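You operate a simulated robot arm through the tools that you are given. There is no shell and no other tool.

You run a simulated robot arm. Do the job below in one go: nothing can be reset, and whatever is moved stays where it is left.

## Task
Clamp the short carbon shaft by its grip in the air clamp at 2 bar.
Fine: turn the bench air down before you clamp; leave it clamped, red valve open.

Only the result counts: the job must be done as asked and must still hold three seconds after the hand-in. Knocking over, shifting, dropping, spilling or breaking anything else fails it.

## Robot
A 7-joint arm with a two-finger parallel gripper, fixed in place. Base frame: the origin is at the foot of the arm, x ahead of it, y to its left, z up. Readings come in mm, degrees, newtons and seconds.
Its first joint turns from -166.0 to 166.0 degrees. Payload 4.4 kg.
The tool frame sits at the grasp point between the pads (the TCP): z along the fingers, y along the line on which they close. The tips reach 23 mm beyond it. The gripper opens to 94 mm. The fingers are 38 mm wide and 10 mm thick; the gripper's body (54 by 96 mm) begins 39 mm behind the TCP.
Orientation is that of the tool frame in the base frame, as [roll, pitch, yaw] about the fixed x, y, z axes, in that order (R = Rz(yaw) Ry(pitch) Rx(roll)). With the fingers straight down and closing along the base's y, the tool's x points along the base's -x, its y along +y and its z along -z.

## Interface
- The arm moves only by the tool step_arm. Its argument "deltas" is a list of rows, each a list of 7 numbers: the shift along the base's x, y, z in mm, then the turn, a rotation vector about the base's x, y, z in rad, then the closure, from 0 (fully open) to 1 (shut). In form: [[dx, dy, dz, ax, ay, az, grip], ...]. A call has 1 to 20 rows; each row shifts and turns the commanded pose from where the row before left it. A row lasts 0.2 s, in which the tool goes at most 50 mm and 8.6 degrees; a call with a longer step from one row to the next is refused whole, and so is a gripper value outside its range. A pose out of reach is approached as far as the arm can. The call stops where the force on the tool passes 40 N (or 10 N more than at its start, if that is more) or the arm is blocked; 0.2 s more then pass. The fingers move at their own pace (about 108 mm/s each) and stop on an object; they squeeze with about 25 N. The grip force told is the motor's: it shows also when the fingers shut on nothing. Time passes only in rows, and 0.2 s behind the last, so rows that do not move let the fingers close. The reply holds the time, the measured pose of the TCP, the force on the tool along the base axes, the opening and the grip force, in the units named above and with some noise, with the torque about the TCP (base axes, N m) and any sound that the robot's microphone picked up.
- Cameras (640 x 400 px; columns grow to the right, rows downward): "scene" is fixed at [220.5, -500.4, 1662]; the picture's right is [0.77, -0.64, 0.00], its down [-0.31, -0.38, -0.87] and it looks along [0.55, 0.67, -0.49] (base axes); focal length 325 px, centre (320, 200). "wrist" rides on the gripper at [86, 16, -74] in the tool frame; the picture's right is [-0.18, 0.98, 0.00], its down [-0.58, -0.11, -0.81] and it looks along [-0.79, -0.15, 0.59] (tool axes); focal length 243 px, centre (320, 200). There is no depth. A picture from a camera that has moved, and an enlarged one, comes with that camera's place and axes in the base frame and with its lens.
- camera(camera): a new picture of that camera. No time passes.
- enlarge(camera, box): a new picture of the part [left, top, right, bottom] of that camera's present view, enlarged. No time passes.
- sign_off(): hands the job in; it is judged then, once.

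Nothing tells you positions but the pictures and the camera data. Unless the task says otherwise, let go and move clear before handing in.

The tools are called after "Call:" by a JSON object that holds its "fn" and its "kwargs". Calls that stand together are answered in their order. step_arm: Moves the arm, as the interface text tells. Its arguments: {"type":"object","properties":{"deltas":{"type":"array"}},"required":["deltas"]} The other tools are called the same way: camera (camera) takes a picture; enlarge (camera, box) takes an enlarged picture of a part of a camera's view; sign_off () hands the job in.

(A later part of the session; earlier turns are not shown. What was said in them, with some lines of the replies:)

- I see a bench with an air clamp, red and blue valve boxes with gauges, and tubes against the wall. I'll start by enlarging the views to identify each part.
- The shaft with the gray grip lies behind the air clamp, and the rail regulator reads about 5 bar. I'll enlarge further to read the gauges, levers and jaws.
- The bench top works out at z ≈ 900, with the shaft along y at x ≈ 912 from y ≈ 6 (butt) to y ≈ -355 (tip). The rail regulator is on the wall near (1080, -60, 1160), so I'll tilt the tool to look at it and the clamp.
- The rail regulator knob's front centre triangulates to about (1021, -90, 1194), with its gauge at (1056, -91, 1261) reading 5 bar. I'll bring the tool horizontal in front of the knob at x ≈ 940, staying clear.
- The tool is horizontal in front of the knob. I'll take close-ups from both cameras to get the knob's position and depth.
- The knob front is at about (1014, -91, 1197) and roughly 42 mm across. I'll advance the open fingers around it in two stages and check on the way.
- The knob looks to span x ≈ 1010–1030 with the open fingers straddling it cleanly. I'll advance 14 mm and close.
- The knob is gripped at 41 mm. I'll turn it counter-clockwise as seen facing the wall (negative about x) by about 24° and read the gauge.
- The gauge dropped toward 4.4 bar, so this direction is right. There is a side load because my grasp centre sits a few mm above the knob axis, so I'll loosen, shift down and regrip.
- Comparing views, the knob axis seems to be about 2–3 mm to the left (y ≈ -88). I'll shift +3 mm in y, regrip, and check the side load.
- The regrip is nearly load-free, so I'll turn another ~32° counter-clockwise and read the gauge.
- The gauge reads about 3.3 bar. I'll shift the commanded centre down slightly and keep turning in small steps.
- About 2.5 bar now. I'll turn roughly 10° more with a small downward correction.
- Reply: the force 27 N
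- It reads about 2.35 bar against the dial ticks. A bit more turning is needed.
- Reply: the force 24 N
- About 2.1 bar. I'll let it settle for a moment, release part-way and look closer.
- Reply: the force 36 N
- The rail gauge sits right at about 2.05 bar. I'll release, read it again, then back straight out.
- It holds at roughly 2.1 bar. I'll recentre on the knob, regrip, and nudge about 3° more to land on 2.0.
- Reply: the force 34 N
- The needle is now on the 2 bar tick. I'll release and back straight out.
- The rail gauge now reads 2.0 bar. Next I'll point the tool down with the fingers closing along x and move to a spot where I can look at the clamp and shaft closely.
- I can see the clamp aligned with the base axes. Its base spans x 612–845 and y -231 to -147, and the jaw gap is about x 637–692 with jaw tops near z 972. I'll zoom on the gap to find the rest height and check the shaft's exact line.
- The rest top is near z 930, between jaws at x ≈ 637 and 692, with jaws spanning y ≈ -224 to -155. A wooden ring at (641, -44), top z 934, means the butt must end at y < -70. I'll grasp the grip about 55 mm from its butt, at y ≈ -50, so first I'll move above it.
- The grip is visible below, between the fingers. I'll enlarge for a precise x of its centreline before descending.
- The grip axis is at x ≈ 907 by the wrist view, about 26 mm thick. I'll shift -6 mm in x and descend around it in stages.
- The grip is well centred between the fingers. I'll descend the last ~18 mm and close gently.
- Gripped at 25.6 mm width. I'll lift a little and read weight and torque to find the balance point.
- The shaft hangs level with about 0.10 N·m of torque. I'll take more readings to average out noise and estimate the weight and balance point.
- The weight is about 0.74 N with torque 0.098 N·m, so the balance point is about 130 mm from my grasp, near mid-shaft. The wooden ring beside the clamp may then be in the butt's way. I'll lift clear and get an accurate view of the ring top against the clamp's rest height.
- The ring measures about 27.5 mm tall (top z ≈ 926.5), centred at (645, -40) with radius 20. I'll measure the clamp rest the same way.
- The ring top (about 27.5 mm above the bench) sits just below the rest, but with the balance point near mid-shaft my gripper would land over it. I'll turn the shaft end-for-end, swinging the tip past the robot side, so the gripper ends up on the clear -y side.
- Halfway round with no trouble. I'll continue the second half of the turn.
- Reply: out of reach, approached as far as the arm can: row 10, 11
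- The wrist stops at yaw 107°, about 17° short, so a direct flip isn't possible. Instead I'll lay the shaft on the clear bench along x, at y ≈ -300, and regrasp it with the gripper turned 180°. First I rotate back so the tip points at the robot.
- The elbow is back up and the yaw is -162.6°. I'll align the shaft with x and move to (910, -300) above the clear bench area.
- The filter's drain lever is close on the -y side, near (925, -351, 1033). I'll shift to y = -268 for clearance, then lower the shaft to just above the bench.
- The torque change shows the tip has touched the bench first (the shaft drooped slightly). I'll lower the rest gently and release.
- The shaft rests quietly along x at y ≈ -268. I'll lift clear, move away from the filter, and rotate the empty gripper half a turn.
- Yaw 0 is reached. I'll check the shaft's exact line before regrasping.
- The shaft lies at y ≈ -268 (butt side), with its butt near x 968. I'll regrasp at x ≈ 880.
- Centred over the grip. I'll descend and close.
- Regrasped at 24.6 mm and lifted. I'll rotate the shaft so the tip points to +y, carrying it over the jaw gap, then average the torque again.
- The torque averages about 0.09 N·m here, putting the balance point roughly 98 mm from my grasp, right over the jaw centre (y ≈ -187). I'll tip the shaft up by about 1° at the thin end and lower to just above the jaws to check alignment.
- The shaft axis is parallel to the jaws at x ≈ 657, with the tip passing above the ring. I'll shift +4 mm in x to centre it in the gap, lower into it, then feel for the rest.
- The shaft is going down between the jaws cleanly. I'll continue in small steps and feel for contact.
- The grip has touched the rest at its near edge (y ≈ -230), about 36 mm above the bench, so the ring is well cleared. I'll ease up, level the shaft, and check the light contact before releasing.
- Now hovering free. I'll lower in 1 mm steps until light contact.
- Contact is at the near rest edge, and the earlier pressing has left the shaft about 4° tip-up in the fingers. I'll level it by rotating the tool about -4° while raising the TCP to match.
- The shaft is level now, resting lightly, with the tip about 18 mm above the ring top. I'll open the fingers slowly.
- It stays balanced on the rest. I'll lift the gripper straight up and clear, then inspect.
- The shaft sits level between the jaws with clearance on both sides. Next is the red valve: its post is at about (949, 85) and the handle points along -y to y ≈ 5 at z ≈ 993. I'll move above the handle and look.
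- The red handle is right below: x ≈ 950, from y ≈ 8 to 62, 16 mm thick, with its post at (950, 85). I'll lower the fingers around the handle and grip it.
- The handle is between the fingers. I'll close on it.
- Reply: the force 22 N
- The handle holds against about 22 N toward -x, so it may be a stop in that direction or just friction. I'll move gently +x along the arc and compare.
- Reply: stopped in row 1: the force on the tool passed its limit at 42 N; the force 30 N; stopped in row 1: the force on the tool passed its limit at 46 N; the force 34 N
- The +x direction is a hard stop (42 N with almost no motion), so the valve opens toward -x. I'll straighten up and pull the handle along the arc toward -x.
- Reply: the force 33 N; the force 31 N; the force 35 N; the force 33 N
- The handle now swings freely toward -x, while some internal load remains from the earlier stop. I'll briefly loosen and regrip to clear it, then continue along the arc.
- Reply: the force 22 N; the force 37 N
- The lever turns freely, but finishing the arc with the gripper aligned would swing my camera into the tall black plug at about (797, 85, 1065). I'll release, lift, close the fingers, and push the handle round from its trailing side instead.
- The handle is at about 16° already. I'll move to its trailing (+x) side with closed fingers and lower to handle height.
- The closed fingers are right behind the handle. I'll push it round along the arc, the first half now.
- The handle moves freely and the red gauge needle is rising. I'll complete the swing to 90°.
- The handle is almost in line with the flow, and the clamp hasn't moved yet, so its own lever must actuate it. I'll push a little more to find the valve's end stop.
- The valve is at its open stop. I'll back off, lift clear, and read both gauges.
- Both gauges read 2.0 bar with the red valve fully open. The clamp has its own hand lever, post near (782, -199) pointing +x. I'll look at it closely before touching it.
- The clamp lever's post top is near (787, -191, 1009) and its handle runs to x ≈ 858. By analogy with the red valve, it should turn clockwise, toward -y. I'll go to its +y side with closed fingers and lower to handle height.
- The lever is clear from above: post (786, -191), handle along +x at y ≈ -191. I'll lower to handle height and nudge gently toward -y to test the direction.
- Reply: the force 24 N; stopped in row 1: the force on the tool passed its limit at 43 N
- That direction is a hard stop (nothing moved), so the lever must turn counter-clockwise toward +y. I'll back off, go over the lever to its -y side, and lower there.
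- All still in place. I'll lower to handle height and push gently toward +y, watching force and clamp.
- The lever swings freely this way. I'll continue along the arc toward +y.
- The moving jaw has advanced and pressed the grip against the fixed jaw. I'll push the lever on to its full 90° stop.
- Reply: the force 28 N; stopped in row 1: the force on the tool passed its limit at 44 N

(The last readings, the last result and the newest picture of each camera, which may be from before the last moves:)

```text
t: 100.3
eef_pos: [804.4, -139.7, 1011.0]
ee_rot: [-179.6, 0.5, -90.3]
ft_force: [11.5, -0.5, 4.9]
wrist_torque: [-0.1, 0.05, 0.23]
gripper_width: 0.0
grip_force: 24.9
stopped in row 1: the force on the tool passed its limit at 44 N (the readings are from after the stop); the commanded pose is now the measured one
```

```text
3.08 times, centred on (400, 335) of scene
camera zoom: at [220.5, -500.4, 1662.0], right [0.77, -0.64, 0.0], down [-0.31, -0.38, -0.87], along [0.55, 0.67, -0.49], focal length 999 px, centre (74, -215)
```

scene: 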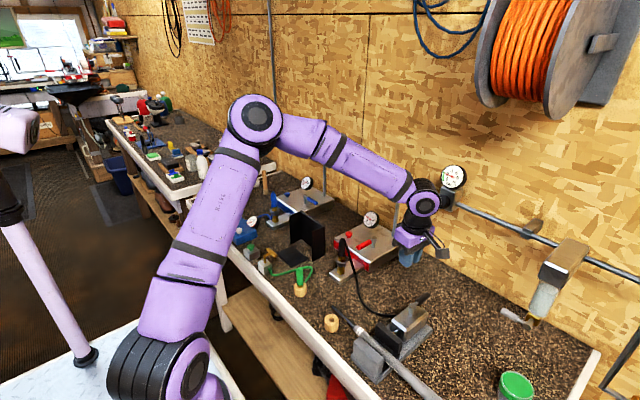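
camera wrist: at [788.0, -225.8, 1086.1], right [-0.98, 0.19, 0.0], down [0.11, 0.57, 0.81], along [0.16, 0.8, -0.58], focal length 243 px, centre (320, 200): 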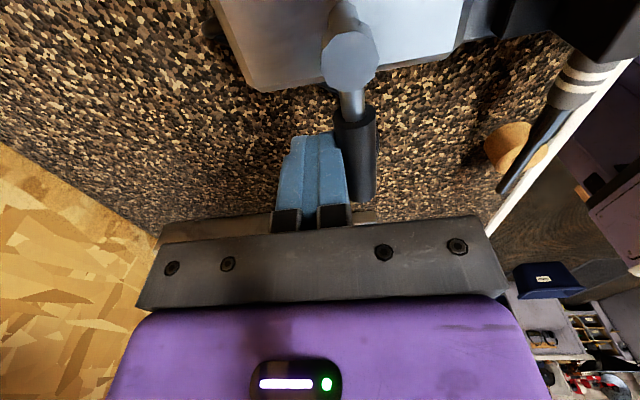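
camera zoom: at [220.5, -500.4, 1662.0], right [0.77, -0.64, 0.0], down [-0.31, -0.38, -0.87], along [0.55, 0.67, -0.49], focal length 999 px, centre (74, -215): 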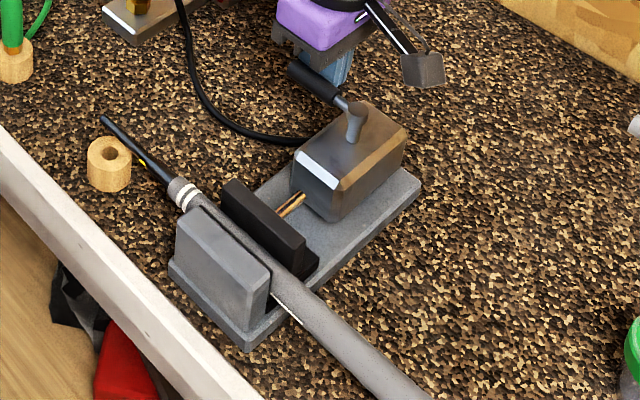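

The lever is at its stop and the grip is held between the jaws. I'll back off, lift clear, retreat, and check gauges, valves and the clamped shaft.

Call:
{"fn": "step_arm", "kwargs": {"deltas": [[15, -3, 0, 0, 0, 0, 1.0], [5, -3, 20, 0, 0, 0, 1.0], [0, 0, 40, 0, 0, 0, 1.0], [0, -10, 45, 0, 0, 0, 1.0], [0, -30, 35, 0, 0, 0, 1.0], [-10, -40, 15, 0, 0, 0, 0.8], [-20, -40, 15, 0, 0, 0, 0.5], [-30, -35, 20, 0, 0, 0, 0.4]]}}

Call:
{"fn": "camera", "kwargs": {"camera": "scene"}}

Call:
{"fn": "enlarge", "kwargs": {"camera": "scene", "box": [330, 270, 470, 400]}}

Call:
{"fn": "enlarge", "kwargs": {"camera": "scene", "box": [444, 168, 464, 188]}}

Call:
{"fn": "enlarge", "kwargs": {"camera": "scene", "box": [345, 205, 410, 275]}}

Call:
{"fn": "camera", "kwargs": {"camera": "wrist"}}

```text
refused: row 8 steps farther than a row can; nothing moved
```

```text
taken
```

scene: 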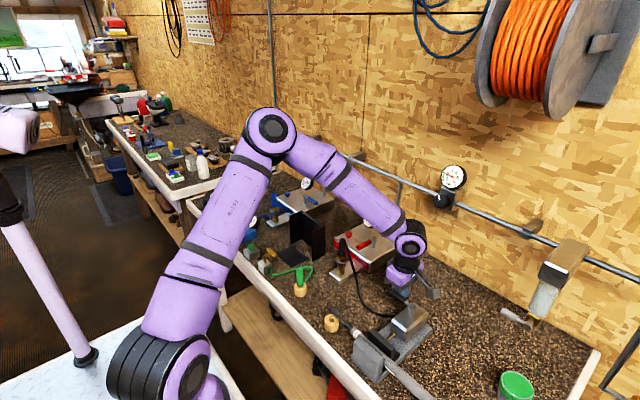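

```text
3.08 times, centred on (400, 335) of scene
camera zoom: at [220.5, -500.4, 1662.0], right [0.77, -0.64, 0.0], down [-0.31, -0.38, -0.87], along [0.55, 0.67, -0.49], focal length 999 px, centre (74, -215)
```

zoom: 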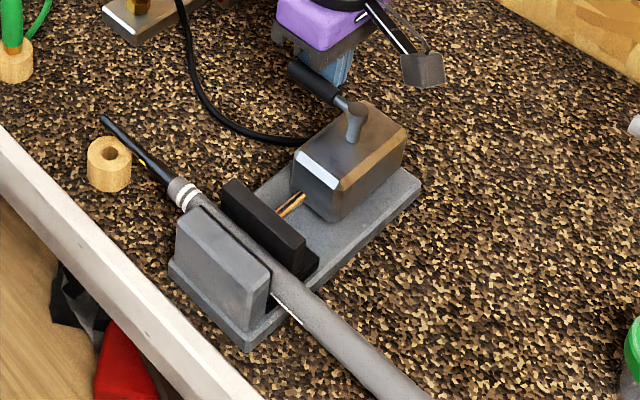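

```text
16.00 times, centred on (454, 178) of scene
camera zoom: at [220.5, -500.4, 1662.0], right [0.77, -0.64, 0.0], down [-0.31, -0.38, -0.87], along [0.55, 0.67, -0.49], focal length 5195 px, centre (-1824, 552)
```

zoom: 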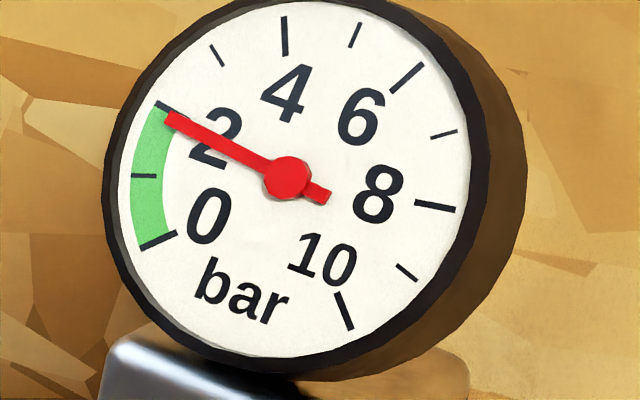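

```text
5.71 times, centred on (378, 240) of scene
camera zoom: at [220.5, -500.4, 1662.0], right [0.77, -0.64, 0.0], down [-0.31, -0.38, -0.87], along [0.55, 0.67, -0.49], focal length 1855 px, centre (-9, -29)
```

zoom: 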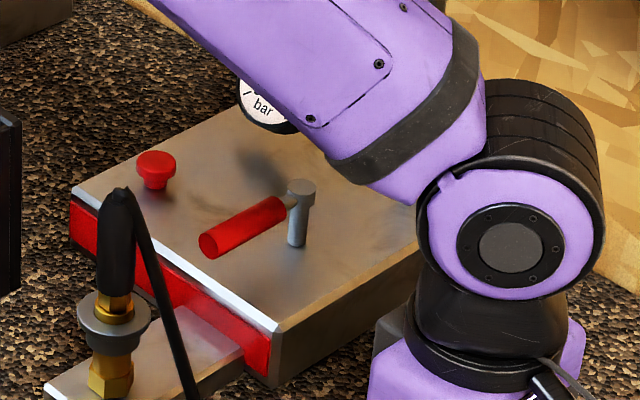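

```text
taken
camera wrist: at [788.0, -225.8, 1086.1], right [-0.98, 0.19, 0.0], down [0.11, 0.57, 0.81], along [0.16, 0.8, -0.58], focal length 243 px, centre (320, 200)
```

wrist: 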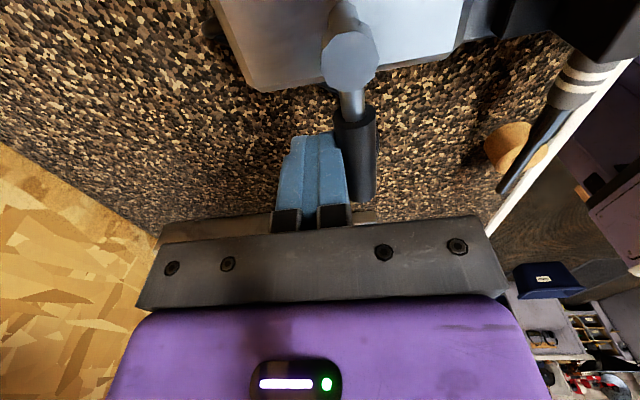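

That move was refused for one long row, so nothing moved. I'll repeat the retreat with shorter steps.

Call:
{"fn": "step_arm", "kwargs": {"deltas": [[15, -3, 0, 0, 0, 0, 1.0], [5, -3, 20, 0, 0, 0, 1.0], [0, 0, 40, 0, 0, 0, 1.0], [0, -5, 40, 0, 0, 0, 1.0], [-10, -20, 35, 0, 0, 0, 1.0], [-20, -30, 20, 0, 0, 0, 0.8], [-25, -30, 15, 0, 0, 0, 0.5], [-30, -30, 10, 0, 0, 0, 0.4], [-30, -30, 10, 0, 0, 0, 0.4]]}}

Call:
{"fn": "camera", "kwargs": {"camera": "scene"}}

Call:
{"fn": "enlarge", "kwargs": {"camera": "scene", "box": [330, 270, 470, 400]}}

Call:
{"fn": "enlarge", "kwargs": {"camera": "scene", "box": [444, 168, 464, 188]}}

Call:
{"fn": "enlarge", "kwargs": {"camera": "scene", "box": [360, 205, 385, 235]}}

Call:
{"fn": "camera", "kwargs": {"camera": "wrist"}}

```text
t: 102.3
eef_pos: [706.3, -289.8, 1200.6]
ee_rot: [-179.8, 0.6, -90.3]
ft_force: [0.9, 0.2, 0.5]
wrist_torque: [-0.02, 0.04, -0.03]
gripper_width: 56.4
grip_force: 0.1
```

```text
taken
```

scene: 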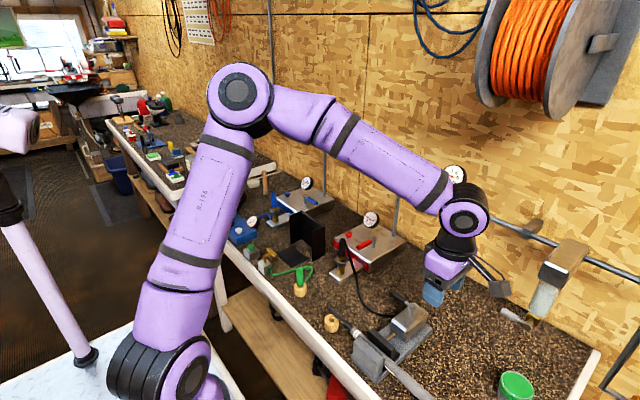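

```text
3.08 times, centred on (400, 335) of scene
camera zoom: at [220.5, -500.4, 1662.0], right [0.77, -0.64, 0.0], down [-0.31, -0.38, -0.87], along [0.55, 0.67, -0.49], focal length 999 px, centre (74, -215)
```

zoom: 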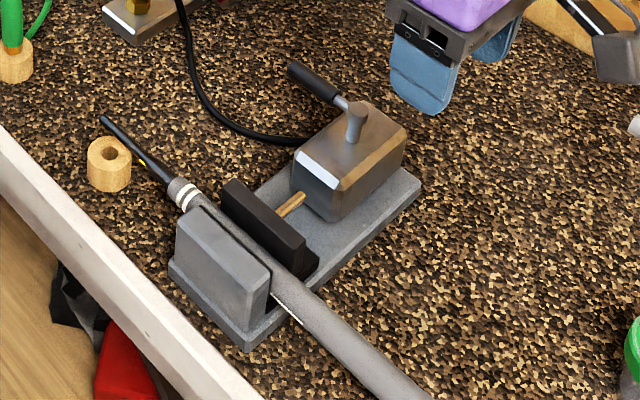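

```text
16.00 times, centred on (454, 178) of scene
camera zoom: at [220.5, -500.4, 1662.0], right [0.77, -0.64, 0.0], down [-0.31, -0.38, -0.87], along [0.55, 0.67, -0.49], focal length 5195 px, centre (-1824, 552)
```

zoom: 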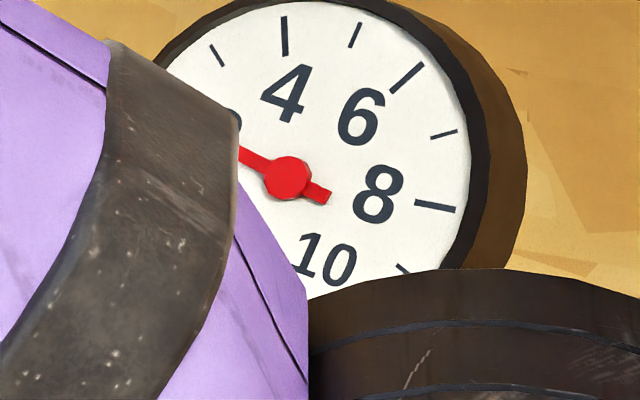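

```text
13.33 times, centred on (372, 220) of scene
camera zoom: at [220.5, -500.4, 1662.0], right [0.77, -0.64, 0.0], down [-0.31, -0.38, -0.87], along [0.55, 0.67, -0.49], focal length 4329 px, centre (-380, -67)
```

zoom: 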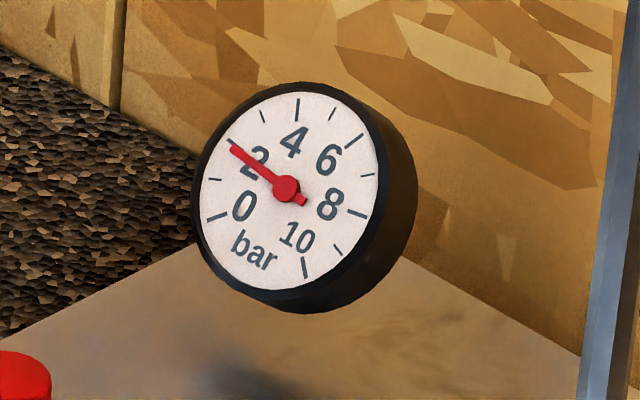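

```text
taken
camera wrist: at [691.1, -376.0, 1274.6], right [-0.98, 0.19, 0.0], down [0.11, 0.57, 0.81], along [0.15, 0.8, -0.58], focal length 243 px, centre (320, 200)
```

wrist: 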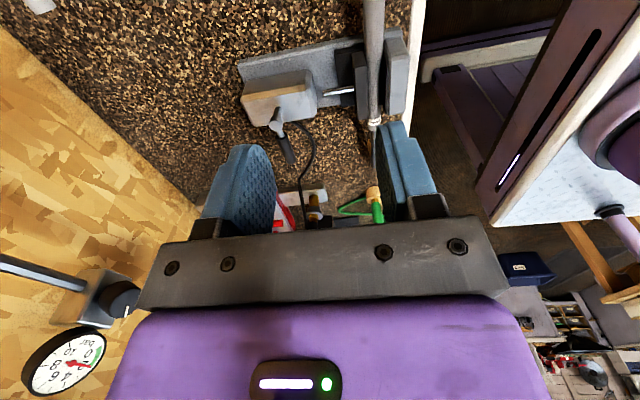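

The red gauge holds at 2 bar and the jaws are closed on the grip. One last close check of the jaw contact, the ring clearance and the valve positions.

Call:
{"fn": "enlarge", "kwargs": {"camera": "scene", "box": [350, 315, 420, 385]}}

Call:
{"fn": "enlarge", "kwargs": {"camera": "wrist", "box": [320, 0, 440, 130]}}

Call:
{"fn": "enlarge", "kwargs": {"camera": "wrist", "box": [20, 270, 150, 395]}}

Call:
{"fn": "enlarge", "kwargs": {"camera": "scene", "box": [200, 170, 420, 340]}}

Call:
{"fn": "step_arm", "kwargs": {"deltas": [[-10, -10, 30, 0, 0, 0, 0.4], [-10, -10, 30, 0, 0, 0, 0.4], [-10, -10, 20, 0, 0, 0, 0.4], [0, 0, 0, 0, 0, 0, 0.4], [0, 0, 0, 0, 0, 0, 0.4], [0, 0, 0, 0, 0, 0, 0.4], [0, 0, 0, 0, 0, 0, 0.4], [0, 0, 0, 0, 0, 0, 0.4]]}}

Call:
{"fn": "camera", "kwargs": {"camera": "scene"}}

Call:
{"fn": "enlarge", "kwargs": {"camera": "scene", "box": [310, 290, 460, 400]}}

```text
5.71 times, centred on (385, 350) of scene
camera zoom: at [220.5, -500.4, 1662.0], right [0.77, -0.64, 0.0], down [-0.31, -0.38, -0.87], along [0.55, 0.67, -0.49], focal length 1855 px, centre (-51, -657)
```

zoom: 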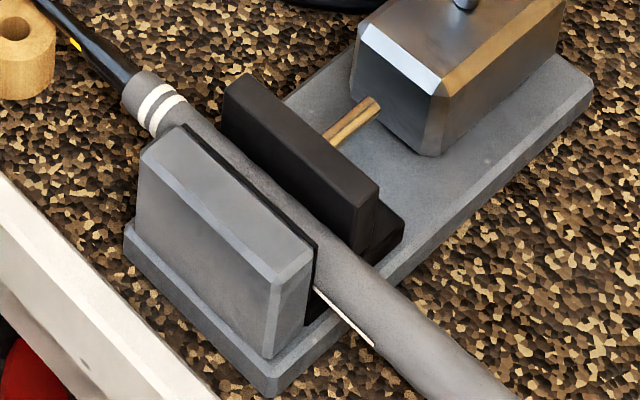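

```text
3.08 times, centred on (380, 65) of wrist
camera zoom: at [691.1, -376.0, 1274.6], right [-0.98, 0.19, 0.0], down [0.11, 0.57, 0.81], along [0.15, 0.8, -0.58], focal length 746 px, centre (135, 615)
```

zoom: 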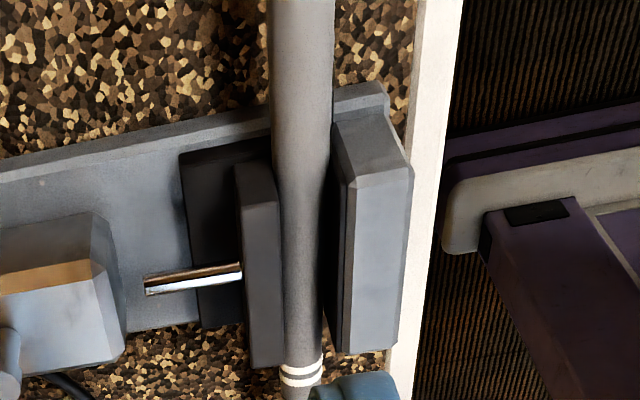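

```text
3.20 times, centred on (85, 332) of wrist
camera zoom: at [691.1, -376.0, 1274.6], right [-0.98, 0.19, 0.0], down [0.11, 0.57, 0.81], along [0.15, 0.8, -0.58], focal length 776 px, centre (1072, -224)
```

zoom: 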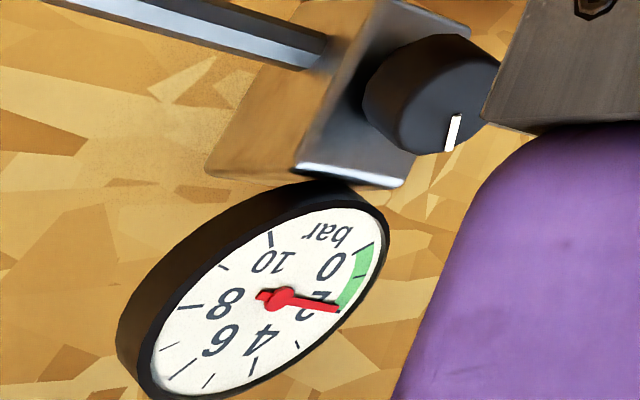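

```text
2.35 times, centred on (310, 255) of scene
camera zoom: at [220.5, -500.4, 1662.0], right [0.77, -0.64, 0.0], down [-0.31, -0.38, -0.87], along [0.55, 0.67, -0.49], focal length 764 px, centre (344, 71)
```

zoom: 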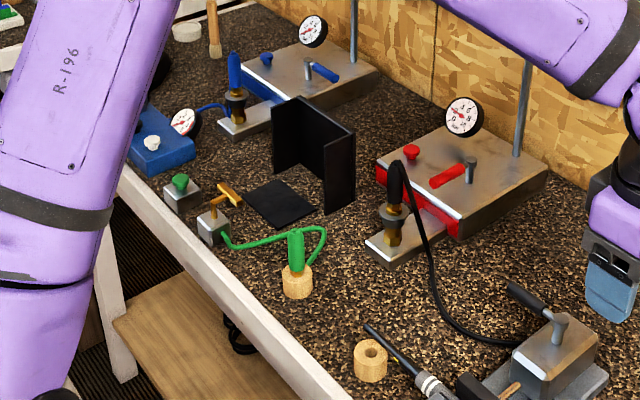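

```text
t: 104.1
eef_pos: [676.7, -321.5, 1281.3]
ee_rot: [-179.7, 0.4, -90.4]
ft_force: [-0.1, -0.4, -0.2]
wrist_torque: [-0.03, -0.01, -0.06]
gripper_width: 56.2
grip_force: 0.0
```

```text
taken
```

scene: 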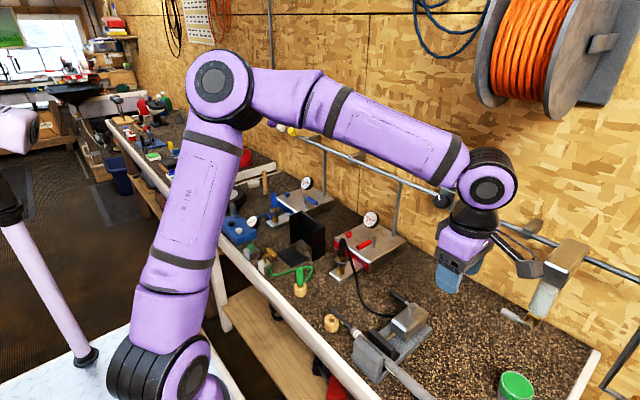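

```text
3.64 times, centred on (385, 345) of scene
camera zoom: at [220.5, -500.4, 1662.0], right [0.77, -0.64, 0.0], down [-0.31, -0.38, -0.87], along [0.55, 0.67, -0.49], focal length 1181 px, centre (84, -327)
```

zoom: 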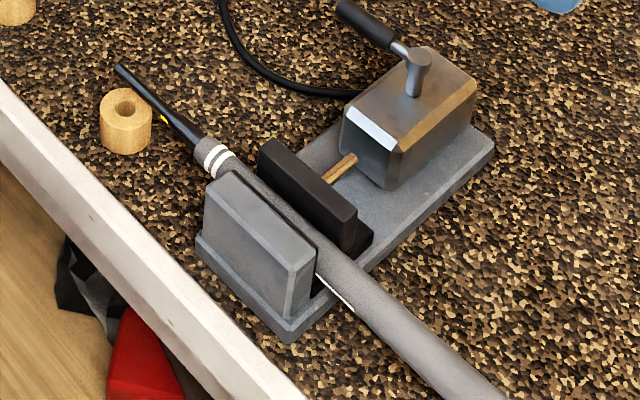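

The shaft is held by its grip between the jaws and hasn't moved over the last few seconds. Both gauges read 2 bar, the red valve is open, the clamp lever is at its stop, and the arm is clear, so I'm handing the job in.

Call:
{"fn": "sign_off", "kwargs": {}}

```text
The job is handed in.
```

The short carbon shaft is clamped by its grip in the air clamp at 2 bar, and I've handed the job in. I don't have the judge's result.

- **Air:** I turned the bench regulator down from 5 bar to 2 bar before clamping. The rail gauge and the red station gauge both read about 2 bar at the end.
- **Valves:** The red valve is at its open stop. The clamp has its own hand lever, which I also turned to its stop to close the jaws.
- **Shaft:** It lies level with the jaws closed on the grip. It sits end-for-end from how I found it, butt toward the jar, so the thin tip passes over the wooden ring with about 18 mm clearance.
- **Forces and other items:** I pushed both levers against their stops while finding which way they turned, with forces just over 40 N. Nothing else on the bench looked moved or knocked in the last pictures.

The arm is lifted clear.
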